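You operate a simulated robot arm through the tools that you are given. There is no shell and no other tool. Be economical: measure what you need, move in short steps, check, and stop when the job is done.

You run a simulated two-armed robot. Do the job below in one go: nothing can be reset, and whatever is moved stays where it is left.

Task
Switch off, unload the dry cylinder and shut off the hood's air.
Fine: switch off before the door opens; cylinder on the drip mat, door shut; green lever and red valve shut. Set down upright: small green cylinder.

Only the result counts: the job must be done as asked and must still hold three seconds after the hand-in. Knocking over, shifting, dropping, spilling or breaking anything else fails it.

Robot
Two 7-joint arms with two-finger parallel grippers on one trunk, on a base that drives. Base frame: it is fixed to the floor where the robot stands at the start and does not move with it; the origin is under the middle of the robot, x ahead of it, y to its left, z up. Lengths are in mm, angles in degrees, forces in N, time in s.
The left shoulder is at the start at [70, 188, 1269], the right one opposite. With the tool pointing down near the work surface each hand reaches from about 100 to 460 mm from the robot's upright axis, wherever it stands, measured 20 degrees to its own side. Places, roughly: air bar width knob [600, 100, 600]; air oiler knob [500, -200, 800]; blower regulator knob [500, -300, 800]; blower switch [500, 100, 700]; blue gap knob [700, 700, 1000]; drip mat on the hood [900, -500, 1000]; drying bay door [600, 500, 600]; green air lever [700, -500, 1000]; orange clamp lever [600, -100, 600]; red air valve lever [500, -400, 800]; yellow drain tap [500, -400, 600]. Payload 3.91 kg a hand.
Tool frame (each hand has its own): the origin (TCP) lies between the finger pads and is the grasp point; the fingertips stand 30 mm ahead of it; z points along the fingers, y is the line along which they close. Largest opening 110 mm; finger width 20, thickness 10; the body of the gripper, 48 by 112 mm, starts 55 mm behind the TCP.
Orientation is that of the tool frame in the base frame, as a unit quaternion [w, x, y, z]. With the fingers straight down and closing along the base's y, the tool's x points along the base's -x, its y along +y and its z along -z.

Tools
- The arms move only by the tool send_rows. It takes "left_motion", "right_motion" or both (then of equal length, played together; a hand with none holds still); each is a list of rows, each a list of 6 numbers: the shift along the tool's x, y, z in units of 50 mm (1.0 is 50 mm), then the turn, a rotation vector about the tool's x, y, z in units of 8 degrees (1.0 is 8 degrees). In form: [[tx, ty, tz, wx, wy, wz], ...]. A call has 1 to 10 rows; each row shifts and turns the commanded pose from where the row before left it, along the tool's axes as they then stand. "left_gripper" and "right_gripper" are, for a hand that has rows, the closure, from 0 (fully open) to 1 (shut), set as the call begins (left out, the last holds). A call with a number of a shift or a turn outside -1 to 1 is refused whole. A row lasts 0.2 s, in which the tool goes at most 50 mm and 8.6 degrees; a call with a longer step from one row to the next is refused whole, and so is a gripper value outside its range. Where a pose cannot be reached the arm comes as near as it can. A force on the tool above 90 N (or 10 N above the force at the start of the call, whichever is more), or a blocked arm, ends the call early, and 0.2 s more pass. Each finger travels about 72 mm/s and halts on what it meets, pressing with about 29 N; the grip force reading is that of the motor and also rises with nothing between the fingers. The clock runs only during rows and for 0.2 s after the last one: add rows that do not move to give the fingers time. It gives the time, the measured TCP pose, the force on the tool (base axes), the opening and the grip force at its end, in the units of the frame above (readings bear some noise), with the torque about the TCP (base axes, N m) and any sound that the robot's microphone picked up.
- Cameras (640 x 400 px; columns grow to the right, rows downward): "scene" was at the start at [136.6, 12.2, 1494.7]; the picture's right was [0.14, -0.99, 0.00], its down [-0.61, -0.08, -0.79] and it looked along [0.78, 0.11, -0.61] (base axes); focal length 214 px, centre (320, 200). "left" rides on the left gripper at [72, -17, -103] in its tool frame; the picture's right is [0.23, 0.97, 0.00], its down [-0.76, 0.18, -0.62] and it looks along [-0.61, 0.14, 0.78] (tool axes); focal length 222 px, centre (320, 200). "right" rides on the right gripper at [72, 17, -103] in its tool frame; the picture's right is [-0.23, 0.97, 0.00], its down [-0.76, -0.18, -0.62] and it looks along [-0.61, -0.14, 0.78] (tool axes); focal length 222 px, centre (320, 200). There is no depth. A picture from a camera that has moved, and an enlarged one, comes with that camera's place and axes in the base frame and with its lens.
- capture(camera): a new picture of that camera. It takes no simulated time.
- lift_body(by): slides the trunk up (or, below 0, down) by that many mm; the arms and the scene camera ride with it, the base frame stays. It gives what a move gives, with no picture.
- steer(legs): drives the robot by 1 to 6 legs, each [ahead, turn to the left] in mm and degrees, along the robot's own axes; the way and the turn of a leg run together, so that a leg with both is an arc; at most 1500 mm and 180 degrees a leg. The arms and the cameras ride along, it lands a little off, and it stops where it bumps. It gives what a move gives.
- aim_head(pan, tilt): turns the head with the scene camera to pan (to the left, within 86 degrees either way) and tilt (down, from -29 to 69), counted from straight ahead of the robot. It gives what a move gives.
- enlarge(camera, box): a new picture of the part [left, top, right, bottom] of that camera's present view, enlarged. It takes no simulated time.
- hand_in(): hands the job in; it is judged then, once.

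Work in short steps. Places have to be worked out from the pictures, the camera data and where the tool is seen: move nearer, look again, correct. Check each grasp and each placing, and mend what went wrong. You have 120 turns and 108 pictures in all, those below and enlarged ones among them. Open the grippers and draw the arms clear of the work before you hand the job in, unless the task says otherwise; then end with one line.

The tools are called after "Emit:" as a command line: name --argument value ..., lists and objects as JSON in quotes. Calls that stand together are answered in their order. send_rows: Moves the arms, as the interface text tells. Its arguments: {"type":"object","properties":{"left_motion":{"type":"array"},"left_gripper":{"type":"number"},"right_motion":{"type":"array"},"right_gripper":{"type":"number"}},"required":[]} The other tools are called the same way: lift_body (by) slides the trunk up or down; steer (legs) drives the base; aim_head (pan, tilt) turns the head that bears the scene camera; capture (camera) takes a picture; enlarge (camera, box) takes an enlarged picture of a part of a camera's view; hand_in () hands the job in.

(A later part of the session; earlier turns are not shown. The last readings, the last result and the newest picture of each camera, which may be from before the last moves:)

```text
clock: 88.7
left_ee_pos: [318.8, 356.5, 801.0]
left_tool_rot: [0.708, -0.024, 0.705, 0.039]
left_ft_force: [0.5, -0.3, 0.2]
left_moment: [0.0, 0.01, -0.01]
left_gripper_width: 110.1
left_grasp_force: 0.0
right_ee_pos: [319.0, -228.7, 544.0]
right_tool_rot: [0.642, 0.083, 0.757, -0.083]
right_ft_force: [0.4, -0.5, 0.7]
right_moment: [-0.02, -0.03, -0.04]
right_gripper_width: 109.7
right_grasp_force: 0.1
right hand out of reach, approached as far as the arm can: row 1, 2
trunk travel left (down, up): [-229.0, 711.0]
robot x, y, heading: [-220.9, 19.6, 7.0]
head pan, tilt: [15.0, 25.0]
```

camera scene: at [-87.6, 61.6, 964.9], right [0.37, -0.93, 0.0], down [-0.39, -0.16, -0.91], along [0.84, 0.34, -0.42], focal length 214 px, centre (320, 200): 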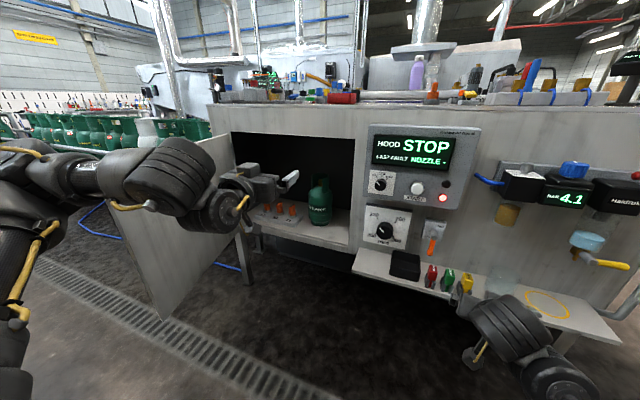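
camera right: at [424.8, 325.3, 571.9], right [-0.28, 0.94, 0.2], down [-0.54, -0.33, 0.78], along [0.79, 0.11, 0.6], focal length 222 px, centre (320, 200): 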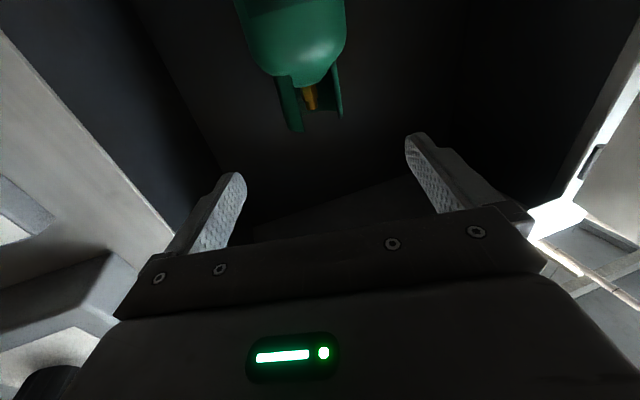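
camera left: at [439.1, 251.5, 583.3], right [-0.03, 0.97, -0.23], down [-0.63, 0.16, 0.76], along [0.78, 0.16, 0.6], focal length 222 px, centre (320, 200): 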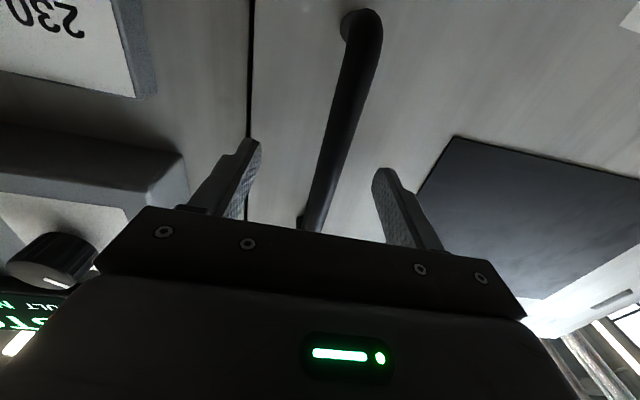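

The right wrist can't fold from this arm configuration, so I leave it forward-pointing. I reposition by turning right, reversing to shift left, then turning back, which keeps the right hand away from the bench.

Emit:
steer --legs '[[0, -77], [-225, 0], [0, 70]]'

Emit:
capture --camera "scene"

```text
clock: 89.7
left_ee_pos: [328.9, 329.0, 808.9]
left_tool_rot: [0.711, -0.011, 0.702, 0.023]
left_ft_force: [-0.1, -0.1, -0.6]
left_moment: [0.01, -0.02, 0.05]
left_gripper_width: 110.0
left_grasp_force: 0.1
right_ee_pos: [297.8, -261.3, 545.8]
right_tool_rot: [0.642, 0.105, 0.753, -0.099]
right_ft_force: [0.1, -0.2, -0.9]
right_moment: [-0.01, 0.01, -0.04]
right_gripper_width: 110.0
right_grasp_force: 0.0
trunk travel left (down, up): [-229.0, 711.0]
robot x, y, heading: [-228.1, 17.7, 4.4]
head pan, tilt: [15.0, 25.0]
stopped in leg 1: the robot was blocked; the commanded pose is now the measured one
```

```text
54 pictures are left
camera scene: at [-94.0, 52.5, 966.3], right [0.34, -0.94, 0.0], down [-0.39, -0.14, -0.91], along [0.86, 0.31, -0.42], focal length 214 px, centre (320, 200)
```

scene: 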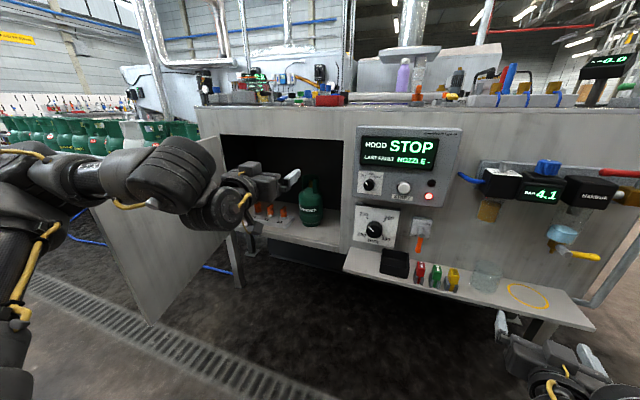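

Turning right was blocked almost at once; I look to the right and to the left for what stands there.

Emit:
aim_head --pan -80 --tilt 35

Emit:
capture --camera "scene"

Emit:
aim_head --pan 80 --tilt 35

Emit:
capture --camera "scene"

```text
clock: 91.4
left_ee_pos: [329.2, 328.9, 807.9]
left_tool_rot: [0.711, -0.009, 0.702, 0.023]
left_ft_force: [0.2, -0.8, -0.6]
left_moment: [0.0, 0.0, -0.01]
left_gripper_width: 110.0
left_grasp_force: 0.0
right_ee_pos: [298.7, -260.9, 546.9]
right_tool_rot: [0.642, 0.106, 0.752, -0.1]
right_ft_force: [0.1, 0.0, -0.3]
right_moment: [0.0, -0.01, 0.01]
right_gripper_width: 109.9
right_grasp_force: 0.0
trunk travel left (down, up): [-229.0, 711.0]
robot x, y, heading: [-230.8, 20.0, 4.5]
head pan, tilt: [-80.0, 35.0]
```

```text
53 pictures are left
camera scene: at [-159.6, -63.0, 949.4], right [-0.97, -0.25, -0.01], down [-0.14, 0.56, -0.82], along [0.21, -0.79, -0.57], focal length 214 px, centre (320, 200)
```

scene: 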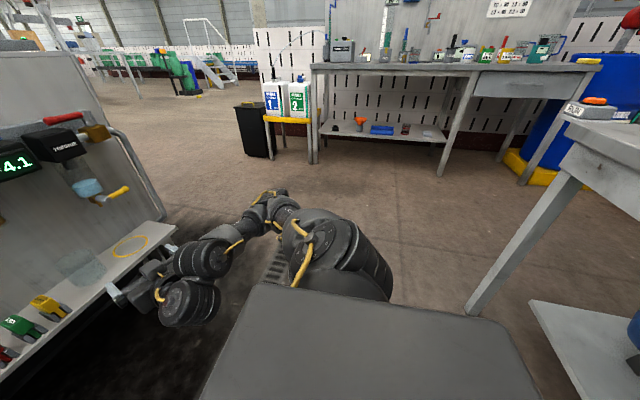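

```text
clock: 93.9
left_ee_pos: [328.9, 327.7, 806.9]
left_tool_rot: [0.711, -0.009, 0.702, 0.023]
left_ft_force: [0.0, 0.3, 0.4]
left_moment: [0.01, 0.01, 0.03]
left_gripper_width: 110.0
left_grasp_force: 0.1
right_ee_pos: [298.2, -260.4, 546.7]
right_tool_rot: [0.642, 0.105, 0.753, -0.099]
right_ft_force: [-0.4, -0.5, -0.4]
right_moment: [0.03, -0.03, 0.01]
right_gripper_width: 110.1
right_grasp_force: 0.0
trunk travel left (down, up): [-229.0, 711.0]
robot x, y, heading: [-224.0, 17.4, 4.7]
head pan, tilt: [80.0, 35.0]
```

```text
52 pictures are left
camera scene: at [-172.8, 109.6, 949.8], right [1.0, -0.1, 0.01], down [-0.05, -0.57, -0.82], along [0.08, 0.82, -0.57], focal length 214 px, centre (320, 200)
```

scene: 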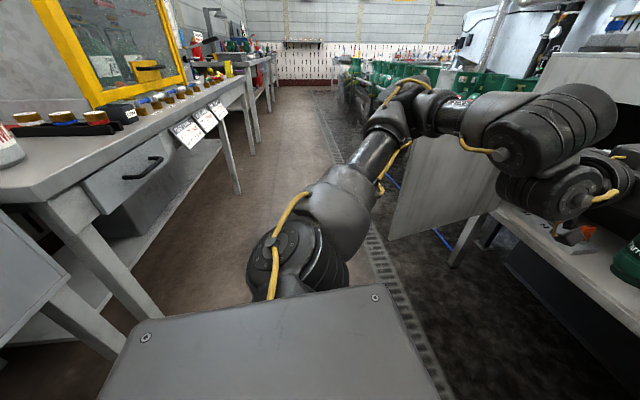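

The left elbow sticks out close to the door edge, and a table stands behind. I extend the left arm forward (which pulls the elbow in) and swing the right hand out to the right, away from the bench.

Emit:
send_rows --right_motion '[[-0.3, -0.6, 0, 1, 0, 0], [-0.3, -0.6, 0, 1, 0, 0], [-0.3, -0.6, 0, 1, 0, 0], [-0.3, -0.6, 0, 1, 0, 0], [-0.3, -0.6, 0, 1, 0, 0], [-0.3, -0.6, 0, 1, 0, 0], [-0.3, -0.6, 0, 1, 0, 0], [0, 0, 0.7, 0, 0, 0], [0, 0, 0.7, 0, 0, 0], [0, 0, 0.7, 0, 0, 0]]' --left_motion '[[0, 0, 0.7, 0, 0, 0], [0, 0, 0.7, 0, 0, 0], [0.3, 0, 0.6, 0, 0, 0], [0.4, 0, 0.5, 0, 0, 0], [0.4, 0, 0.3, 0, 0, 0], [0.4, 0, 0, 0, 0, 0], [0.4, 0, 0, 0, 0, 0], [0.4, 0, 0, 0, 0, 0], [0.4, 0, 0, 0, 0, 0], [0.3, 0, 0, 0, 0, 0]]'

Emit:
aim_head --pan 35 --tilt 30

Emit:
capture --camera "scene"

```text
clock: 96.1
left_ee_pos: [476.1, 339.1, 651.5]
left_tool_rot: [0.709, -0.012, 0.705, 0.022]
left_ft_force: [0.6, 0.2, 0.0]
left_moment: [-0.02, -0.01, -0.03]
left_gripper_width: 110.3
left_grasp_force: 0.0
right_ee_pos: [389.1, -334.2, 545.5]
right_tool_rot: [0.631, 0.148, 0.746, -0.154]
right_ft_force: [-0.5, 0.3, -0.8]
right_moment: [-0.01, 0.02, -0.02]
right_gripper_width: 109.8
right_grasp_force: 0.2
right hand out of reach, approached as far as the arm can: row 2, 3, 4, 5, 6, 7
trunk travel left (down, up): [-229.0, 711.0]
robot x, y, heading: [-227.4, 21.0, 4.2]
head pan, tilt: [80.0, 35.0]
```

```text
clock: 97.2
left_ee_pos: [475.8, 338.2, 652.8]
left_tool_rot: [0.708, -0.011, 0.705, 0.022]
left_ft_force: [-0.1, -0.2, 0.0]
left_moment: [0.02, -0.01, -0.01]
left_gripper_width: 109.9
left_grasp_force: 0.1
right_ee_pos: [390.0, -333.0, 546.4]
right_tool_rot: [0.63, 0.148, 0.747, -0.154]
right_ft_force: [-0.1, -0.1, -0.3]
right_moment: [0.0, -0.03, 0.01]
right_gripper_width: 110.2
right_grasp_force: 0.1
trunk travel left (down, up): [-229.0, 711.0]
robot x, y, heading: [-229.8, 17.9, 4.4]
head pan, tilt: [35.0, 30.0]
```

```text
51 pictures are left
camera scene: at [-105.2, 81.6, 956.9], right [0.63, -0.77, 0.0], down [-0.39, -0.32, -0.87], along [0.67, 0.55, -0.5], focal length 214 px, centre (320, 200)
```

scene: 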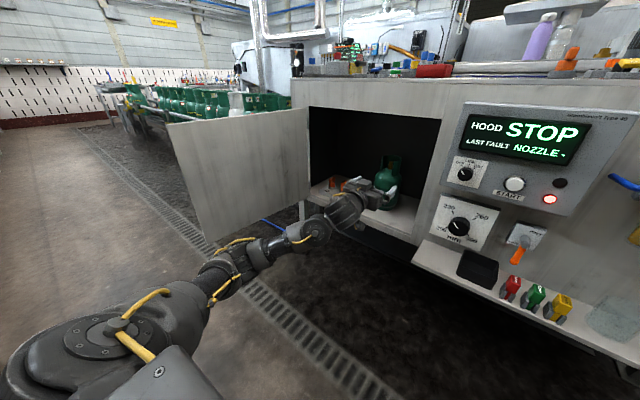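

Left arm is now nicely extended with the elbow in. I try to raise and swing the right hand out to the right so it clears the bench when I drive in.

Emit:
send_rows --right_motion '[[-0.8, 0, 0, 0, 0, 0], [-0.8, 0, 0, 0, 0, 0], [-0.8, 0, 0, 0, 0, 0], [-0.8, 0, 0, 0, 0, 0], [-0.8, 0, 0, 0, 0, 0], [0, -0.6, 0, 0.8, 0, 0], [0, -0.6, 0, 0.8, 0, 0], [0, -0.6, 0, 0.8, 0, 0], [0, -0.6, 0, 0.8, 0, 0], [0, -0.6, 0, 0.8, 0, 0]]'

Emit:
aim_head --pan -60 --tilt 30

Emit:
capture --camera "scene"

```text
clock: 99.4
left_ee_pos: [475.4, 335.9, 654.7]
left_tool_rot: [0.709, -0.01, 0.705, 0.023]
left_ft_force: [0.0, -0.2, 0.4]
left_moment: [0.03, 0.01, 0.0]
left_gripper_width: 109.9
left_grasp_force: 0.0
right_ee_pos: [333.0, -495.0, 733.6]
right_tool_rot: [0.565, 0.318, 0.675, -0.353]
right_ft_force: [-0.7, -0.2, -0.5]
right_moment: [-0.01, 0.01, 0.04]
right_gripper_width: 110.0
right_grasp_force: 0.0
right hand out of reach, approached as far as the arm can: row 9, 10
trunk travel left (down, up): [-229.0, 711.0]
robot x, y, heading: [-224.7, 19.3, 4.4]
head pan, tilt: [35.0, 30.0]
```

```text
clock: 101.1
left_ee_pos: [475.4, 338.7, 652.1]
left_tool_rot: [0.709, -0.01, 0.705, 0.022]
left_ft_force: [-0.1, -0.6, -0.6]
left_moment: [0.0, -0.02, 0.0]
left_gripper_width: 110.0
left_grasp_force: 0.1
right_ee_pos: [334.5, -492.9, 733.9]
right_tool_rot: [0.565, 0.316, 0.676, -0.353]
right_ft_force: [-0.4, 0.5, -0.2]
right_moment: [-0.02, 0.02, 0.0]
right_gripper_width: 110.2
right_grasp_force: 0.1
trunk travel left (down, up): [-229.0, 711.0]
robot x, y, heading: [-226.0, 19.5, 4.1]
head pan, tilt: [-60.0, 30.0]
```

```text
50 pictures are left
camera scene: at [-124.1, -50.4, 956.9], right [-0.83, -0.56, 0.0], down [-0.28, 0.41, -0.87], along [0.49, -0.71, -0.5], focal length 214 px, centre (320, 200)
```

scene: 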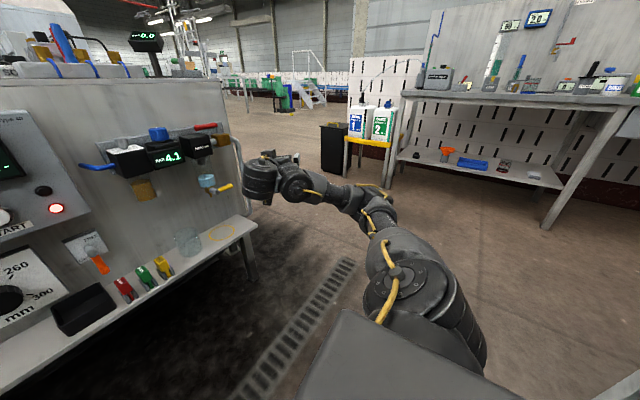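

The right hand swung out well. I pull it further back along −x while yawing it more to the right.

Emit:
send_rows --right_motion '[[0, -0.4, -0.25, 0.5, 0, 0], [0, -0.4, -0.25, 0.5, 0, 0], [0, -0.4, -0.2, 0.5, 0, 0], [0, -0.4, -0.2, 0.5, 0, 0], [0, -0.4, -0.1, 0.5, 0, 0], [0, -0.4, -0.1, 0.5, 0, 0], [0, -0.4, 0, 0.5, 0, 0], [0, -0.4, 0, 0.5, 0, 0], [0, 0, 0, 0, 0, 0]]'

```text
clock: 103.1
left_ee_pos: [475.6, 339.0, 652.4]
left_tool_rot: [0.709, -0.01, 0.705, 0.022]
left_ft_force: [-0.1, 0.6, -0.9]
left_moment: [-0.02, -0.01, -0.03]
left_gripper_width: 110.1
left_grasp_force: 0.1
right_ee_pos: [224.6, -687.6, 746.9]
right_tool_rot: [0.457, 0.459, 0.552, -0.526]
right_ft_force: [0.3, -0.5, -0.2]
right_moment: [0.0, 0.01, -0.02]
right_gripper_width: 110.1
right_grasp_force: 0.0
right hand out of reach, approached as far as the arm can: row 1, 2, 3, 4, 5, 6, 7, 8
trunk travel left (down, up): [-229.0, 711.0]
robot x, y, heading: [-226.5, 21.2, 4.4]
head pan, tilt: [-60.0, 30.0]
```

Right hand is clear on the right. I shift the left hand to line up with the cylinder and drive forward 150 mm.

Emit:
send_rows --left_motion '[[0, 0.4, 0, 0, 0, 0], [0, 0.4, 0, 0, 0, 0], [0, 0, 0, 0, 0, 0]]' --left_gripper 0.0

Emit:
steer --legs '[[150, -2]]'

Emit:
capture --camera "left"

Emit:
aim_head --pan 25 --tilt 35

Emit:
capture --camera "scene"

```text
clock: 103.9
left_ee_pos: [473.1, 377.9, 652.0]
left_tool_rot: [0.708, -0.011, 0.705, 0.023]
left_ft_force: [0.3, 0.6, -0.4]
left_moment: [0.05, 0.03, 0.01]
left_gripper_width: 110.0
left_grasp_force: 0.1
right_ee_pos: [224.5, -687.2, 747.3]
right_tool_rot: [0.458, 0.459, 0.552, -0.525]
right_ft_force: [-1.2, 0.6, 0.4]
right_moment: [0.03, 0.02, 0.0]
right_gripper_width: 110.2
right_grasp_force: 0.0
trunk travel left (down, up): [-229.0, 711.0]
robot x, y, heading: [-224.2, 17.6, 4.3]
head pan, tilt: [-60.0, 30.0]
```

```text
clock: 105.3
left_ee_pos: [634.5, 362.6, 654.2]
left_tool_rot: [0.709, 0.002, 0.706, 0.009]
left_ft_force: [0.9, -0.6, 0.1]
left_moment: [0.01, 0.03, -0.01]
left_gripper_width: 109.9
left_grasp_force: 0.1
right_ee_pos: [349.7, -694.0, 747.2]
right_tool_rot: [0.448, 0.468, 0.545, -0.532]
right_ft_force: [0.1, 0.9, 0.2]
right_moment: [0.02, -0.02, 0.01]
right_gripper_width: 110.4
right_grasp_force: 0.2
trunk travel left (down, up): [-229.0, 711.0]
robot x, y, heading: [-78.6, 27.9, 2.0]
head pan, tilt: [-60.0, 30.0]
```

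```text
49 pictures are left
camera left: at [530.6, 347.0, 580.8], right [-0.01, 0.98, -0.21], down [-0.63, 0.16, 0.76], along [0.78, 0.14, 0.61], focal length 222 px, centre (320, 200)
```

left: 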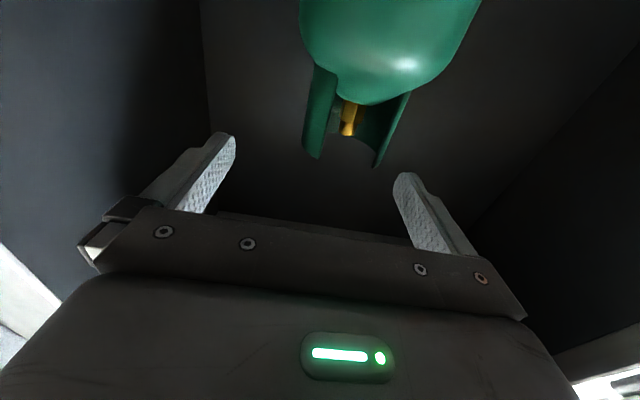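

```text
clock: 106.9
left_ee_pos: [633.5, 362.5, 653.7]
left_tool_rot: [0.708, 0.002, 0.706, 0.008]
left_ft_force: [0.0, -0.3, 0.2]
left_moment: [-0.03, -0.01, 0.01]
left_gripper_width: 110.0
left_grasp_force: 0.0
right_ee_pos: [349.6, -693.2, 746.6]
right_tool_rot: [0.449, 0.468, 0.545, -0.531]
right_ft_force: [0.1, 0.1, 0.6]
right_moment: [0.01, 0.02, 0.01]
right_gripper_width: 109.9
right_grasp_force: 0.0
trunk travel left (down, up): [-229.0, 711.0]
robot x, y, heading: [-73.5, 27.9, 1.9]
head pan, tilt: [25.0, 35.0]
```

```text
48 pictures are left
camera scene: at [52.1, 72.2, 949.1], right [0.46, -0.89, 0.0], down [-0.51, -0.26, -0.82], along [0.73, 0.37, -0.57], focal length 214 px, centre (320, 200)
```

scene: 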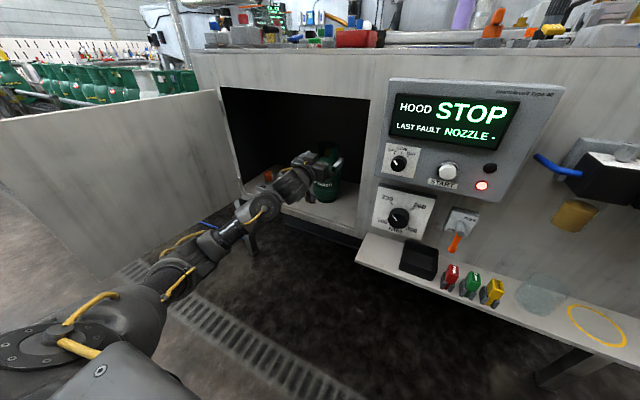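

Collar centre reads about [733, 398]. I shift the left hand 35 mm left, advance 60 mm, and re-check.

Emit:
send_rows --left_motion '[[0, 0.35, 0, 0, 0, 0], [0, 0.35, 0, 0, 0, 0], [0, 0, 0.4, 0, 0, 0], [0, 0, 0.4, 0, 0, 0], [0, 0, 0.4, 0, 0, 0], [0, 0, 0, 0, 0, 0]]'

Emit:
capture --camera "left"

Emit:
enlarge --camera "scene" --box '[220, 90, 380, 230]'

```text
clock: 108.3
left_ee_pos: [692.6, 398.0, 654.4]
left_tool_rot: [0.709, 0.002, 0.706, 0.01]
left_ft_force: [0.2, 0.1, 0.7]
left_moment: [0.0, -0.04, -0.01]
left_gripper_width: 110.0
left_grasp_force: 0.1
right_ee_pos: [349.4, -692.9, 747.1]
right_tool_rot: [0.449, 0.468, 0.545, -0.532]
right_ft_force: [-0.1, -0.2, -1.2]
right_moment: [-0.01, -0.02, 0.0]
right_gripper_width: 109.9
right_grasp_force: 0.1
trunk travel left (down, up): [-229.0, 711.0]
robot x, y, heading: [-77.6, 31.0, 2.1]
head pan, tilt: [25.0, 35.0]
```

```text
47 pictures are left
camera left: at [589.3, 382.2, 582.0], right [-0.01, 0.98, -0.21], down [-0.63, 0.16, 0.76], along [0.78, 0.14, 0.61], focal length 222 px, centre (320, 200)
```

left: 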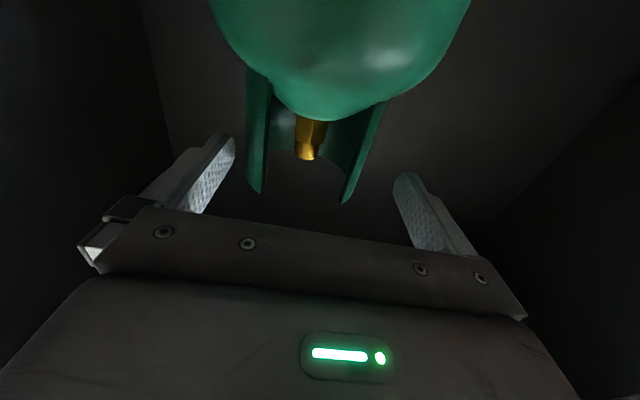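

```text
2.86 times, centred on (300, 160) of scene
camera zoom: at [52.1, 72.3, 949.1], right [0.46, -0.89, 0.0], down [-0.51, -0.26, -0.82], along [0.73, 0.37, -0.57], focal length 613 px, centre (377, 314)
```

zoom: 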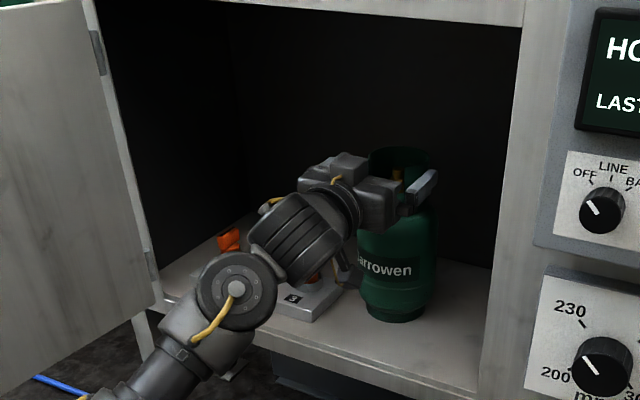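

Well aligned between the fingers. Advance 38 mm and close on the collar.

Emit:
send_rows --left_motion '[[0, -0.05, 0.25, 0, 0, 0], [0, 0, 0.25, 0, 0, 0], [0, 0, 0.26, 0, 0, 0], [0, 0, 0, 0, 0, 0]]'

Emit:
send_rows --left_motion '[[0, 0, 0, 0, 0, 0], [0, 0, 0, 0, 0, 0], [0, 0, 0, 0, 0, 0], [0, 0, 0, 0, 0, 0]]' --left_gripper 1.0

Emit:
capture --camera "left"

```text
clock: 109.3
left_ee_pos: [731.5, 395.4, 653.0]
left_tool_rot: [0.709, 0.002, 0.705, 0.01]
left_ft_force: [-0.8, 0.0, -0.7]
left_moment: [0.0, 0.0, 0.06]
left_gripper_width: 110.1
left_grasp_force: 0.1
right_ee_pos: [350.1, -694.3, 746.3]
right_tool_rot: [0.449, 0.469, 0.544, -0.532]
right_ft_force: [-0.1, 0.2, -0.2]
right_moment: [0.02, -0.01, 0.01]
right_gripper_width: 109.9
right_grasp_force: 0.0
trunk travel left (down, up): [-229.0, 711.0]
robot x, y, heading: [-78.9, 32.7, 2.2]
head pan, tilt: [25.0, 35.0]
```

```text
clock: 110.3
left_ee_pos: [730.8, 394.2, 656.0]
left_tool_rot: [0.709, 0.002, 0.705, 0.01]
left_ft_force: [1.6, -5.9, 4.4]
left_moment: [-0.56, -0.38, -0.05]
left_gripper_width: 84.9
left_grasp_force: 28.4
right_ee_pos: [348.7, -695.4, 746.5]
right_tool_rot: [0.449, 0.469, 0.544, -0.532]
right_ft_force: [0.0, 0.0, 0.2]
right_moment: [0.03, 0.04, 0.02]
right_gripper_width: 110.0
right_grasp_force: 0.2
trunk travel left (down, up): [-229.0, 711.0]
robot x, y, heading: [-78.3, 29.3, 2.4]
head pan, tilt: [25.0, 35.0]
```

```text
45 pictures are left
camera left: at [628.6, 378.9, 583.0], right [-0.01, 0.98, -0.21], down [-0.63, 0.16, 0.76], along [0.78, 0.14, 0.61], focal length 222 px, centre (320, 200)
```

left: 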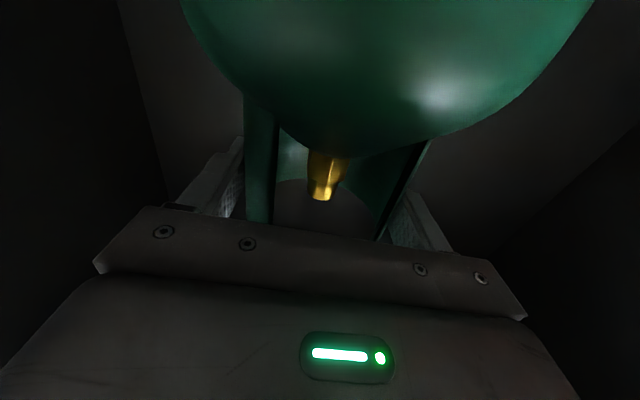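

Collar gripped at 85 mm. Lift 40 mm and check the load.

Emit:
send_rows --left_motion '[[-0.2, 0, 0, 0, 0, 0], [-0.2, 0, 0, 0, 0, 0], [-0.2, 0, 0, 0, 0, 0], [-0.2, 0, 0, 0, 0, 0], [0, 0, 0, 0, 0, 0]]'

Emit:
enlarge --camera "scene" --box '[220, 90, 380, 230]'

```text
clock: 111.5
left_ee_pos: [730.4, 396.3, 694.4]
left_tool_rot: [0.709, 0.001, 0.706, 0.009]
left_ft_force: [0.4, 0.1, 0.8]
left_moment: [0.01, -0.01, 0.03]
left_gripper_width: 0.1
left_grasp_force: 29.2
right_ee_pos: [349.9, -694.1, 746.8]
right_tool_rot: [0.449, 0.468, 0.545, -0.531]
right_ft_force: [0.4, 1.1, -0.3]
right_moment: [0.0, 0.01, 0.02]
right_gripper_width: 109.8
right_grasp_force: 0.0
trunk travel left (down, up): [-229.0, 711.0]
robot x, y, heading: [-77.3, 29.6, 2.0]
head pan, tilt: [25.0, 35.0]
```

```text
2.86 times, centred on (300, 160) of scene
camera zoom: at [52.0, 72.3, 949.1], right [0.46, -0.89, 0.0], down [-0.51, -0.26, -0.82], along [0.73, 0.37, -0.57], focal length 613 px, centre (377, 314)
```

zoom: 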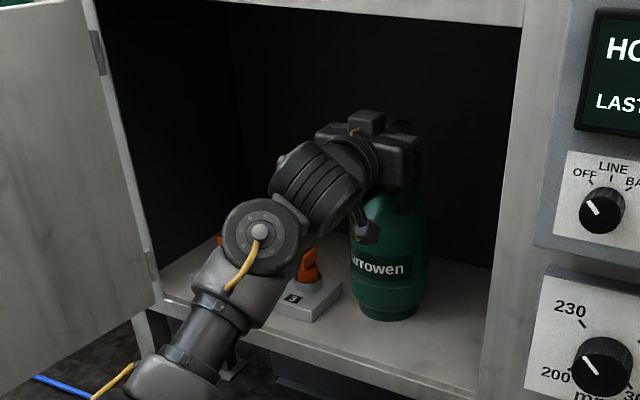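

The grip slipped off the top; the cylinder still stands upright. I open the fingers, back off slightly, and re-measure the collar.

Emit:
send_rows --left_motion '[[-0.2, 0, 0, 0, 0, 0], [0, 0, -0.5, 0, 0, 0], [0, 0, -0.5, 0, 0, 0], [0, 0, -0.5, 0, 0, 0], [0, 0, -0.4, 0, 0, 0], [0, 0, 0, 0, 0, 0]]' --left_gripper 0.0

Emit:
capture --camera "left"

Emit:
enlarge --camera "scene" --box '[270, 120, 370, 220]'

```text
clock: 112.9
left_ee_pos: [636.8, 394.4, 703.1]
left_tool_rot: [0.709, 0.001, 0.706, 0.01]
left_ft_force: [0.4, 0.7, 0.1]
left_moment: [-0.03, 0.01, 0.03]
left_gripper_width: 109.6
left_grasp_force: 0.1
right_ee_pos: [349.5, -693.6, 747.0]
right_tool_rot: [0.449, 0.469, 0.544, -0.532]
right_ft_force: [0.3, 0.2, -0.1]
right_moment: [-0.01, 0.02, -0.01]
right_gripper_width: 110.0
right_grasp_force: 0.0
trunk travel left (down, up): [-229.0, 711.0]
robot x, y, heading: [-80.9, 29.3, 2.3]
head pan, tilt: [25.0, 35.0]
```

```text
43 pictures are left
camera left: at [533.2, 378.7, 631.2], right [-0.01, 0.98, -0.21], down [-0.63, 0.16, 0.76], along [0.78, 0.14, 0.61], focal length 222 px, centre (320, 200)
```

left: 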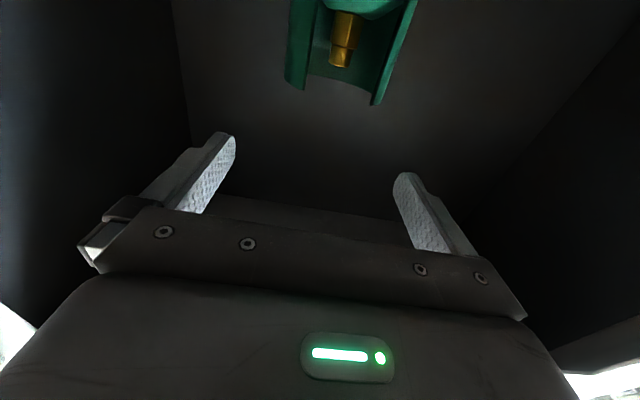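

```text
4.00 times, centred on (320, 170) of scene
camera zoom: at [52.1, 72.2, 949.1], right [0.46, -0.89, 0.0], down [-0.51, -0.26, -0.82], along [0.73, 0.37, -0.57], focal length 858 px, centre (320, 320)
```

zoom: 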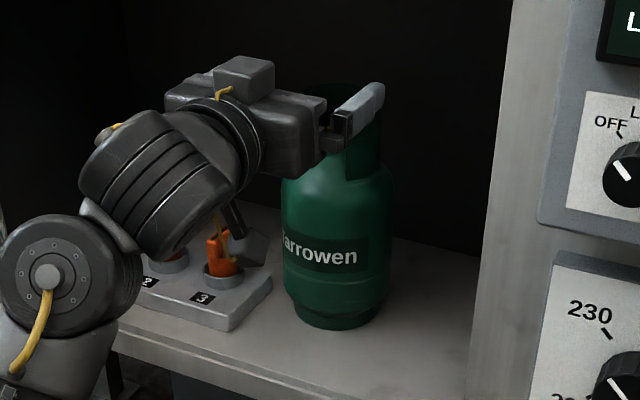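

The rim is at z≈658 so I only caught the top edge; the collar spans about z 602–658. I lower to z≈628 and re-grip with a firmer wait.

Emit:
send_rows --left_motion '[[0.5, 0, 0, 0, 0, 0], [0.5, 0, 0, 0, 0, 0], [0.5, 0.04, 0, 0, 0, 0], [0, 0, 0.5, 0, 0, 0], [0, 0, 0.5, 0, 0, 0], [0, 0, 0.5, 0, 0, 0], [0, 0, 0.4, 0, 0, 0], [0, 0, 0, 0, 0, 0]]'

Emit:
send_rows --left_motion '[[0, 0, 0, 0, 0, 0], [0, 0, 0, 0, 0, 0], [0, 0, 0, 0, 0, 0], [0, 0, 0, 0, 0, 0], [0, 0, 0, 0, 0, 0], [0, 0, 0, 0, 0, 0]]' --left_gripper 1.0

Emit:
send_rows --left_motion '[[-0.1, 0, 0, 0, 0, 0], [-0.1, 0, 0, 0, 0, 0], [-0.1, 0, 0, 0, 0, 0], [0, 0, 0, 0, 0, 0]]'

Emit:
capture --camera "left"

```text
clock: 114.7
left_ee_pos: [731.7, 398.2, 629.1]
left_tool_rot: [0.709, 0.001, 0.706, 0.01]
left_ft_force: [0.7, 0.3, -0.1]
left_moment: [-0.02, 0.01, 0.04]
left_gripper_width: 110.1
left_grasp_force: 0.1
right_ee_pos: [350.5, -695.0, 747.7]
right_tool_rot: [0.449, 0.468, 0.544, -0.532]
right_ft_force: [0.0, -0.9, 0.0]
right_moment: [0.01, 0.02, -0.02]
right_gripper_width: 110.1
right_grasp_force: 0.1
trunk travel left (down, up): [-229.0, 711.0]
robot x, y, heading: [-74.6, 26.7, 2.1]
head pan, tilt: [25.0, 35.0]
```

```text
clock: 116.1
left_ee_pos: [731.1, 399.0, 630.7]
left_tool_rot: [0.709, 0.002, 0.705, 0.008]
left_ft_force: [2.0, -0.3, 1.3]
left_moment: [-0.55, -0.17, 0.07]
left_gripper_width: 84.3
left_grasp_force: 29.4
right_ee_pos: [349.0, -693.9, 747.7]
right_tool_rot: [0.449, 0.469, 0.544, -0.531]
right_ft_force: [0.1, 0.4, -0.5]
right_moment: [0.0, 0.02, 0.01]
right_gripper_width: 110.1
right_grasp_force: 0.0
trunk travel left (down, up): [-229.0, 711.0]
robot x, y, heading: [-77.3, 34.2, 1.8]
head pan, tilt: [25.0, 35.0]
```

```text
clock: 117.1
left_ee_pos: [732.7, 398.6, 642.8]
left_tool_rot: [0.708, 0.001, 0.707, 0.01]
left_ft_force: [0.2, 0.0, -13.1]
left_moment: [0.0, -0.05, 0.03]
left_gripper_width: 83.9
left_grasp_force: 28.9
right_ee_pos: [351.2, -693.8, 747.5]
right_tool_rot: [0.448, 0.468, 0.544, -0.533]
right_ft_force: [0.0, 0.9, -0.2]
right_moment: [0.01, 0.01, 0.01]
right_gripper_width: 110.1
right_grasp_force: 0.1
trunk travel left (down, up): [-229.0, 711.0]
robot x, y, heading: [-79.3, 27.3, 2.4]
head pan, tilt: [25.0, 35.0]
```

```text
41 pictures are left
camera left: at [629.2, 382.9, 571.1], right [-0.01, 0.98, -0.21], down [-0.63, 0.16, 0.76], along [0.78, 0.14, 0.61], focal length 222 px, centre (320, 200)
```

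left: 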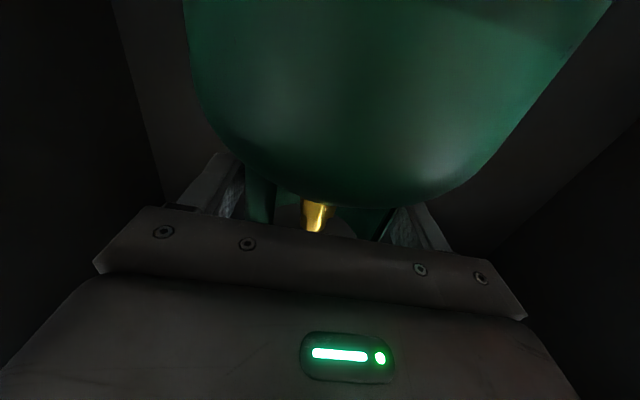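

Load of 13 N is held. I lift another 30 mm and check it rises with the hand.

Emit:
send_rows --left_motion '[[-0.15, 0, 0, 0, 0, 0], [-0.15, 0, 0, 0, 0, 0], [-0.15, 0, 0, 0, 0, 0], [-0.15, 0, 0, 0, 0, 0], [0, 0, 0, 0, 0, 0]]'

Emit:
enlarge --camera "scene" --box '[220, 90, 380, 230]'

```text
clock: 118.3
left_ee_pos: [732.2, 399.0, 672.3]
left_tool_rot: [0.708, 0.002, 0.706, 0.009]
left_ft_force: [-0.1, 0.0, -13.0]
left_moment: [0.0, -0.08, -0.01]
left_gripper_width: 84.0
left_grasp_force: 28.7
right_ee_pos: [350.5, -693.0, 747.9]
right_tool_rot: [0.448, 0.468, 0.545, -0.533]
right_ft_force: [-0.9, 0.1, 0.0]
right_moment: [0.0, -0.01, -0.02]
right_gripper_width: 110.1
right_grasp_force: 0.0
trunk travel left (down, up): [-229.0, 711.0]
robot x, y, heading: [-74.9, 31.9, 2.2]
head pan, tilt: [25.0, 35.0]
```

```text
2.86 times, centred on (300, 160) of scene
camera zoom: at [53.6, 73.0, 948.8], right [0.46, -0.89, 0.0], down [-0.51, -0.26, -0.82], along [0.73, 0.37, -0.58], focal length 613 px, centre (377, 314)
```

zoom: 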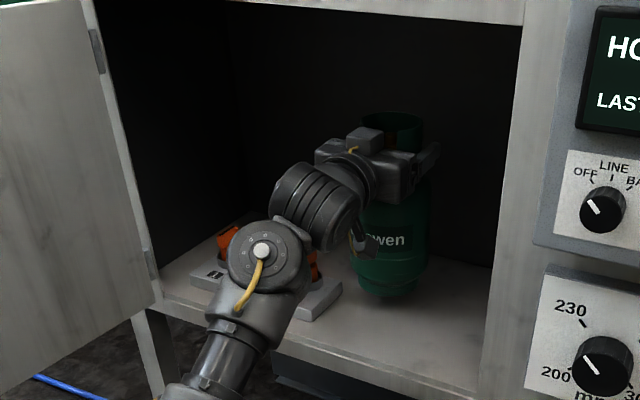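

The cylinder is firmly held and clear of the floor. I back out of the bay 250 mm.

Emit:
steer --legs '[[-120, 0], [-130, 0]]'

Emit:
capture --camera "scene"

```text
clock: 120.4
left_ee_pos: [478.0, 390.1, 672.5]
left_tool_rot: [0.708, 0.001, 0.706, 0.011]
left_ft_force: [-0.7, 0.2, -12.8]
left_moment: [0.01, -0.03, -0.03]
left_gripper_width: 84.2
left_grasp_force: 29.1
right_ee_pos: [99.4, -702.4, 746.5]
right_tool_rot: [0.449, 0.466, 0.546, -0.532]
right_ft_force: [-0.4, -0.2, 0.0]
right_moment: [0.02, 0.0, 0.04]
right_gripper_width: 110.1
right_grasp_force: 0.1
trunk travel left (down, up): [-229.0, 711.0]
robot x, y, heading: [-328.3, 20.7, 2.1]
head pan, tilt: [25.0, 35.0]
```

```text
39 pictures are left
camera scene: at [-199.3, 63.3, 948.9], right [0.46, -0.89, 0.0], down [-0.51, -0.26, -0.82], along [0.73, 0.38, -0.57], focal length 214 px, centre (320, 200)
```

scene: 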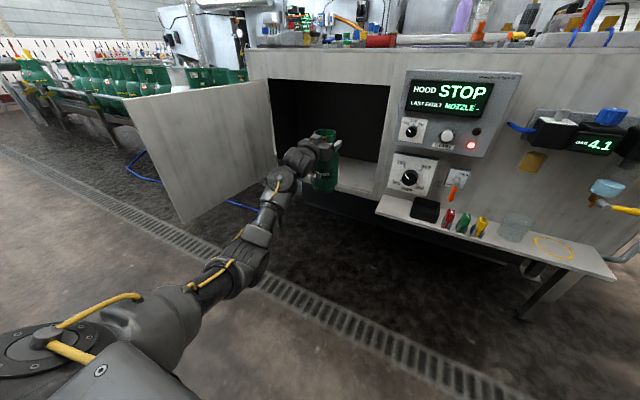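

The cylinder is out. I raise the trunk 520 mm so both arms clear tables, then look right for a route to the mat.

Emit:
lift_body --by 520

Emit:
aim_head --pan -35 --tilt 30

Emit:
capture --camera "scene"

Emit:
aim_head --pan -86 --tilt 35

Emit:
capture --camera "scene"

```text
refused: 520 is not a number from -400 to 400
```

```text
clock: 121.7
left_ee_pos: [479.0, 389.6, 671.6]
left_tool_rot: [0.708, 0.0, 0.706, 0.011]
left_ft_force: [-0.1, 0.3, -12.8]
left_moment: [0.0, -0.09, 0.03]
left_gripper_width: 84.1
left_grasp_force: 28.7
right_ee_pos: [99.3, -702.1, 747.2]
right_tool_rot: [0.449, 0.467, 0.546, -0.532]
right_ft_force: [-0.5, 0.9, -0.8]
right_moment: [0.0, 0.01, -0.02]
right_gripper_width: 110.0
right_grasp_force: 0.0
trunk travel left (down, up): [-229.0, 711.0]
robot x, y, heading: [-331.6, 20.7, 2.5]
head pan, tilt: [-35.0, 30.0]
```

```text
38 pictures are left
camera scene: at [-201.0, -25.8, 956.7], right [-0.54, -0.84, 0.0], down [-0.42, 0.27, -0.87], along [0.73, -0.47, -0.5], focal length 214 px, centre (320, 200)
```

scene: 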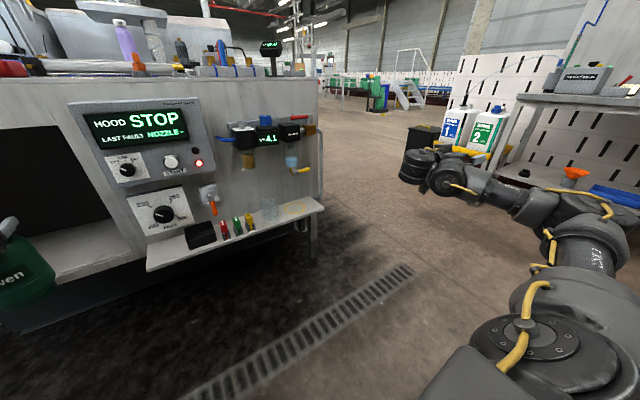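

```text
clock: 122.9
left_ee_pos: [479.8, 390.6, 673.4]
left_tool_rot: [0.708, 0.0, 0.707, 0.01]
left_ft_force: [0.0, 0.6, -13.2]
left_moment: [-0.01, -0.1, -0.02]
left_gripper_width: 84.0
left_grasp_force: 28.9
right_ee_pos: [99.0, -702.2, 746.4]
right_tool_rot: [0.449, 0.468, 0.545, -0.532]
right_ft_force: [0.3, 0.4, 0.4]
right_moment: [0.02, 0.0, -0.02]
right_gripper_width: 110.3
right_grasp_force: 0.1
trunk travel left (down, up): [-229.0, 711.0]
robot x, y, heading: [-330.5, 20.6, 2.0]
head pan, tilt: [-85.9, 35.0]
```

```text
37 pictures are left
camera scene: at [-267.3, -64.6, 949.1], right [-0.99, -0.11, 0.0], down [-0.07, 0.57, -0.82], along [0.09, -0.81, -0.57], focal length 214 px, centre (320, 200)
```

scene: 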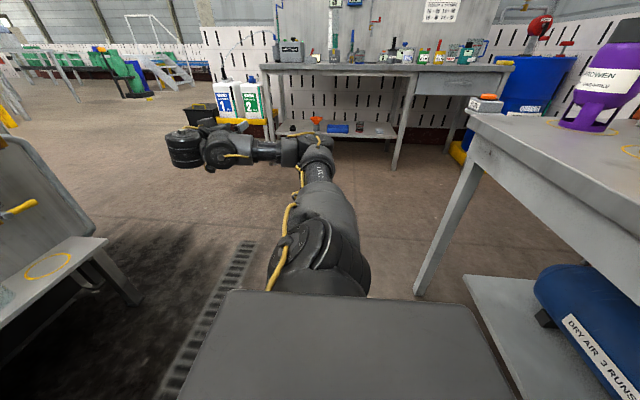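

Space right of the bench is free (bench end y≈−535, next table y≈−1500). I raise the trunk in two steps and retract the left hand 150 mm.

Emit:
lift_body --by 400

Emit:
lift_body --by 120

Emit:
send_rows --left_motion '[[0, 0, -0.4, 0, 0, 0], [0, 0, -0.5, 0, 0, 0], [0, 0, -0.5, 0, 0, 0], [0, 0, -0.5, 0, 0, 0], [0, 0, -0.5, 0, 0, 0], [0, 0, -0.5, 0, 0, 0], [0, 0, 0, 0, 0, 0]]'

Emit:
steer --legs '[[0, -30], [0, -26]]'

Emit:
aim_head --pan 20 --tilt 40

Emit:
capture --camera "scene"

```text
clock: 126.7
left_ee_pos: [479.6, 390.0, 1070.6]
left_tool_rot: [0.708, 0.0, 0.707, 0.011]
left_ft_force: [0.1, -0.5, -13.6]
left_moment: [-0.01, -0.08, -0.01]
left_gripper_width: 83.7
left_grasp_force: 28.7
right_ee_pos: [100.6, -702.5, 1147.1]
right_tool_rot: [0.449, 0.467, 0.545, -0.532]
right_ft_force: [-0.9, -0.2, -0.7]
right_moment: [0.01, 0.02, 0.0]
right_gripper_width: 110.0
right_grasp_force: 0.0
trunk travel left (down, up): [-629.0, 311.0]
robot x, y, heading: [-330.5, 19.9, 2.1]
head pan, tilt: [-85.9, 35.0]
```

```text
clock: 128.2
left_ee_pos: [480.7, 390.2, 1191.0]
left_tool_rot: [0.707, 0.0, 0.707, 0.011]
left_ft_force: [0.9, 0.3, -12.5]
left_moment: [-0.03, -0.11, -0.01]
left_gripper_width: 83.7
left_grasp_force: 28.9
right_ee_pos: [100.9, -703.0, 1267.4]
right_tool_rot: [0.449, 0.467, 0.545, -0.532]
right_ft_force: [-0.4, 0.0, 0.1]
right_moment: [0.02, 0.03, -0.02]
right_gripper_width: 110.0
right_grasp_force: 0.0
trunk travel left (down, up): [-749.0, 191.0]
robot x, y, heading: [-329.6, 20.5, 2.4]
head pan, tilt: [-85.9, 35.0]
```

```text
clock: 129.8
left_ee_pos: [336.2, 389.4, 1189.6]
left_tool_rot: [0.708, 0.002, 0.707, 0.01]
left_ft_force: [0.6, -0.4, -13.0]
left_moment: [0.0, -0.12, -0.01]
left_gripper_width: 83.7
left_grasp_force: 29.1
right_ee_pos: [101.3, -702.7, 1267.0]
right_tool_rot: [0.449, 0.467, 0.545, -0.532]
right_ft_force: [0.6, -0.1, -0.4]
right_moment: [-0.02, 0.01, 0.01]
right_gripper_width: 110.1
right_grasp_force: 0.0
trunk travel left (down, up): [-749.0, 191.0]
robot x, y, heading: [-328.7, 20.2, 2.1]
head pan, tilt: [-85.9, 35.0]
```

```text
clock: 133.0
left_ee_pos: [352.3, -313.6, 1191.2]
left_tool_rot: [0.633, 0.327, 0.626, -0.318]
left_ft_force: [0.6, 0.2, -13.2]
left_moment: [-0.04, -0.06, 0.02]
left_gripper_width: 83.7
left_grasp_force: 28.5
right_ee_pos: [-674.8, -746.9, 1265.7]
right_tool_rot: [-0.153, -0.666, -0.267, 0.679]
right_ft_force: [0.2, -0.5, 0.4]
right_moment: [0.0, -0.01, 0.0]
right_gripper_width: 110.0
right_grasp_force: 0.0
trunk travel left (down, up): [-749.0, 191.0]
robot x, y, heading: [-331.5, 22.4, -52.6]
head pan, tilt: [-85.9, 35.0]
```

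```text
clock: 134.8
left_ee_pos: [354.2, -314.1, 1190.8]
left_tool_rot: [0.632, 0.327, 0.626, -0.317]
left_ft_force: [0.6, -0.5, -12.2]
left_moment: [-0.11, -0.03, 0.0]
left_gripper_width: 83.6
left_grasp_force: 29.2
right_ee_pos: [-674.9, -746.0, 1266.5]
right_tool_rot: [-0.152, -0.666, -0.268, 0.679]
right_ft_force: [0.5, 0.6, 0.0]
right_moment: [-0.01, 0.01, 0.0]
right_gripper_width: 109.8
right_grasp_force: 0.0
trunk travel left (down, up): [-749.0, 191.0]
robot x, y, heading: [-330.4, 19.4, -52.7]
head pan, tilt: [20.0, 40.0]
```

```text
36 pictures are left
camera scene: at [-224.9, -66.7, 1461.3], right [-0.54, -0.84, 0.0], down [-0.54, 0.35, -0.76], along [0.64, -0.41, -0.64], focal length 214 px, centre (320, 200)
```

scene: 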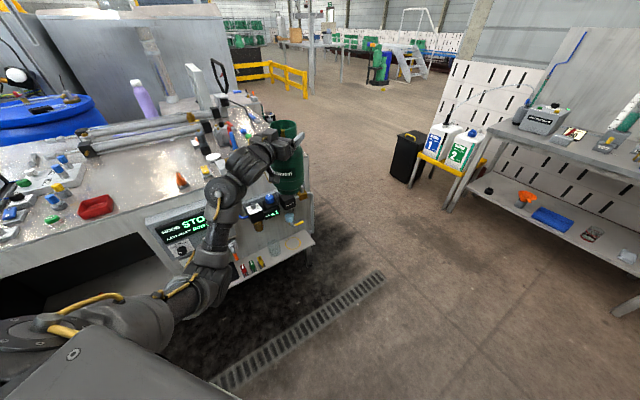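

Path is clear. I drive diagonally around the bench's right end, then turn left partway and look at the mat.

Emit:
steer --legs '[[0, -2], [1318, 0]]'

Emit:
steer --legs '[[0, 55]]'

Emit:
aim_head --pan 30 --tilt 35

Emit:
capture --camera "scene"

```text
clock: 141.8
left_ee_pos: [1093.8, -1426.7, 1189.9]
left_tool_rot: [0.625, 0.341, 0.619, -0.332]
left_ft_force: [0.3, 0.4, -14.1]
left_moment: [-0.03, -0.03, 0.01]
left_gripper_width: 83.6
left_grasp_force: 28.6
right_ee_pos: [48.7, -1811.1, 1267.1]
right_tool_rot: [-0.137, -0.672, -0.253, 0.683]
right_ft_force: [0.9, -0.5, 0.4]
right_moment: [-0.03, -0.02, -0.01]
right_gripper_width: 109.9
right_grasp_force: 0.2
trunk travel left (down, up): [-749.0, 191.0]
robot x, y, heading: [428.8, -1063.6, -55.1]
head pan, tilt: [20.0, 40.0]
```

```text
clock: 144.7
left_ee_pos: [1108.4, -725.6, 1190.5]
left_tool_rot: [0.707, 0.017, 0.707, -0.005]
left_ft_force: [-0.1, -0.1, -12.7]
left_moment: [-0.01, -0.07, 0.01]
left_gripper_width: 83.5
left_grasp_force: 29.3
right_ee_pos: [824.9, -1802.9, 1267.6]
right_tool_rot: [-0.437, -0.479, -0.534, 0.542]
right_ft_force: [-0.2, 0.0, -0.1]
right_moment: [-0.03, 0.01, -0.01]
right_gripper_width: 109.9
right_grasp_force: 0.1
trunk travel left (down, up): [-749.0, 191.0]
robot x, y, heading: [429.1, -1061.4, -0.5]
head pan, tilt: [20.0, 40.0]
```

```text
clock: 145.4
left_ee_pos: [1108.8, -724.8, 1189.8]
left_tool_rot: [0.707, 0.018, 0.707, -0.007]
left_ft_force: [-0.3, -0.1, -13.5]
left_moment: [0.02, -0.05, 0.01]
left_gripper_width: 83.6
left_grasp_force: 28.9
right_ee_pos: [824.1, -1801.8, 1267.9]
right_tool_rot: [-0.436, -0.479, -0.534, 0.543]
right_ft_force: [-0.4, 0.0, 0.9]
right_moment: [-0.03, -0.01, 0.04]
right_gripper_width: 110.2
right_grasp_force: 0.0
trunk travel left (down, up): [-749.0, 191.0]
robot x, y, heading: [427.0, -1057.7, -0.4]
head pan, tilt: [30.0, 35.0]
```

```text
35 pictures are left
camera scene: at [557.4, -1016.9, 1468.8], right [0.49, -0.87, 0.0], down [-0.5, -0.28, -0.82], along [0.71, 0.4, -0.58], focal length 214 px, centre (320, 200)
```

scene: 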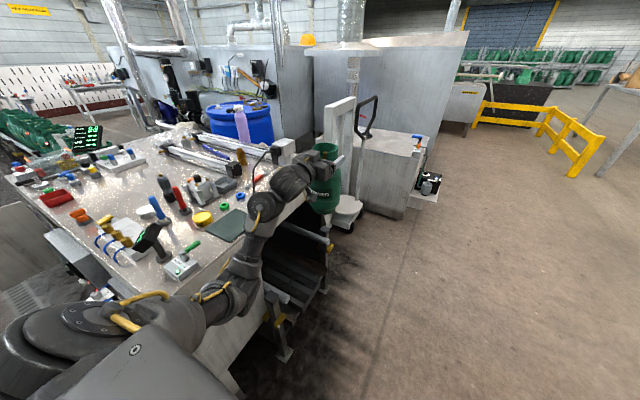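

Great view of the mat and green lever. I enlarge to measure them.

Emit:
enlarge --camera "scene" --box '[130, 140, 290, 300]'

```text
2.50 times, centred on (210, 220) of scene
camera zoom: at [557.4, -1016.9, 1468.8], right [0.49, -0.87, 0.0], down [-0.5, -0.28, -0.82], along [0.71, 0.4, -0.58], focal length 536 px, centre (595, 150)
```

zoom: 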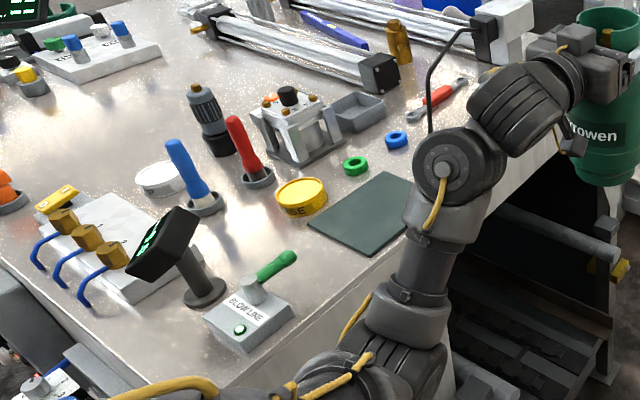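

Mat spans x 838–970, y −523…−404 (centre ≈[904, −463]), bench top ≈954. Turning left 25° sweeps the cylinder over it; I turn and check.

Emit:
steer --legs '[[0, 25.3]]'

Emit:
aim_head --pan 20 --tilt 40

Emit:
capture --camera "scene"

Emit:
capture --camera "left"

```text
clock: 147.1
left_ee_pos: [900.6, -466.1, 1190.5]
left_tool_rot: [0.692, -0.138, 0.693, 0.148]
left_ft_force: [-0.3, 0.3, -13.6]
left_moment: [-0.01, -0.03, 0.0]
left_gripper_width: 84.0
left_grasp_force: 29.6
right_ee_pos: [1100.1, -1565.0, 1267.1]
right_tool_rot: [0.545, 0.35, 0.627, -0.433]
right_ft_force: [0.4, -0.2, -0.3]
right_moment: [0.0, -0.02, 0.0]
right_gripper_width: 110.2
right_grasp_force: 0.0
trunk travel left (down, up): [-749.0, 191.0]
robot x, y, heading: [428.7, -1062.1, 24.7]
head pan, tilt: [30.0, 35.0]
```

```text
clock: 147.8
left_ee_pos: [901.7, -465.8, 1188.7]
left_tool_rot: [0.691, -0.138, 0.694, 0.147]
left_ft_force: [-0.2, -0.4, -13.1]
left_moment: [-0.01, 0.0, -0.02]
left_gripper_width: 83.9
left_grasp_force: 29.2
right_ee_pos: [1101.1, -1564.2, 1267.6]
right_tool_rot: [0.545, 0.352, 0.626, -0.434]
right_ft_force: [-0.5, 0.8, -0.6]
right_moment: [-0.02, 0.0, 0.0]
right_gripper_width: 110.1
right_grasp_force: 0.1
trunk travel left (down, up): [-749.0, 191.0]
robot x, y, heading: [429.7, -1060.2, 24.6]
head pan, tilt: [20.0, 40.0]
```

```text
33 pictures are left
camera scene: at [535.7, -978.1, 1461.3], right [0.71, -0.71, 0.0], down [-0.46, -0.45, -0.76], along [0.54, 0.54, -0.64], focal length 214 px, centre (320, 200)
```

scene: 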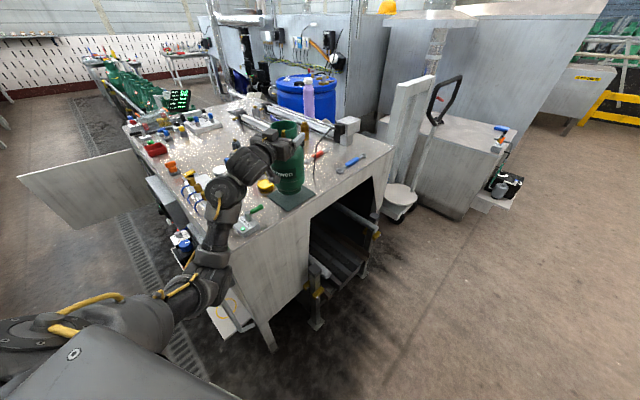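

```text
32 pictures are left
camera left: at [812.3, -521.2, 1117.9], right [-0.39, 0.9, -0.21], down [-0.64, -0.09, 0.76], along [0.67, 0.43, 0.61], focal length 222 px, centre (320, 200)
```

left: 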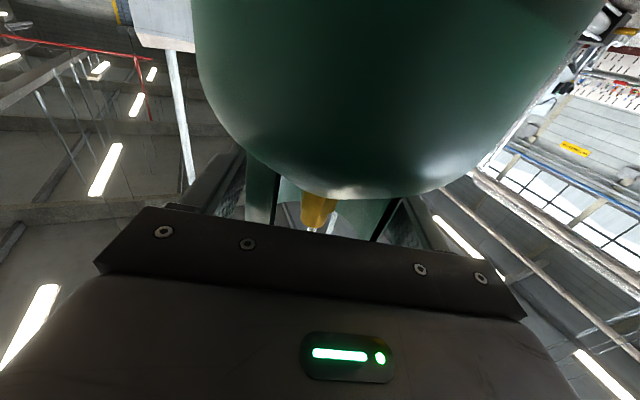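

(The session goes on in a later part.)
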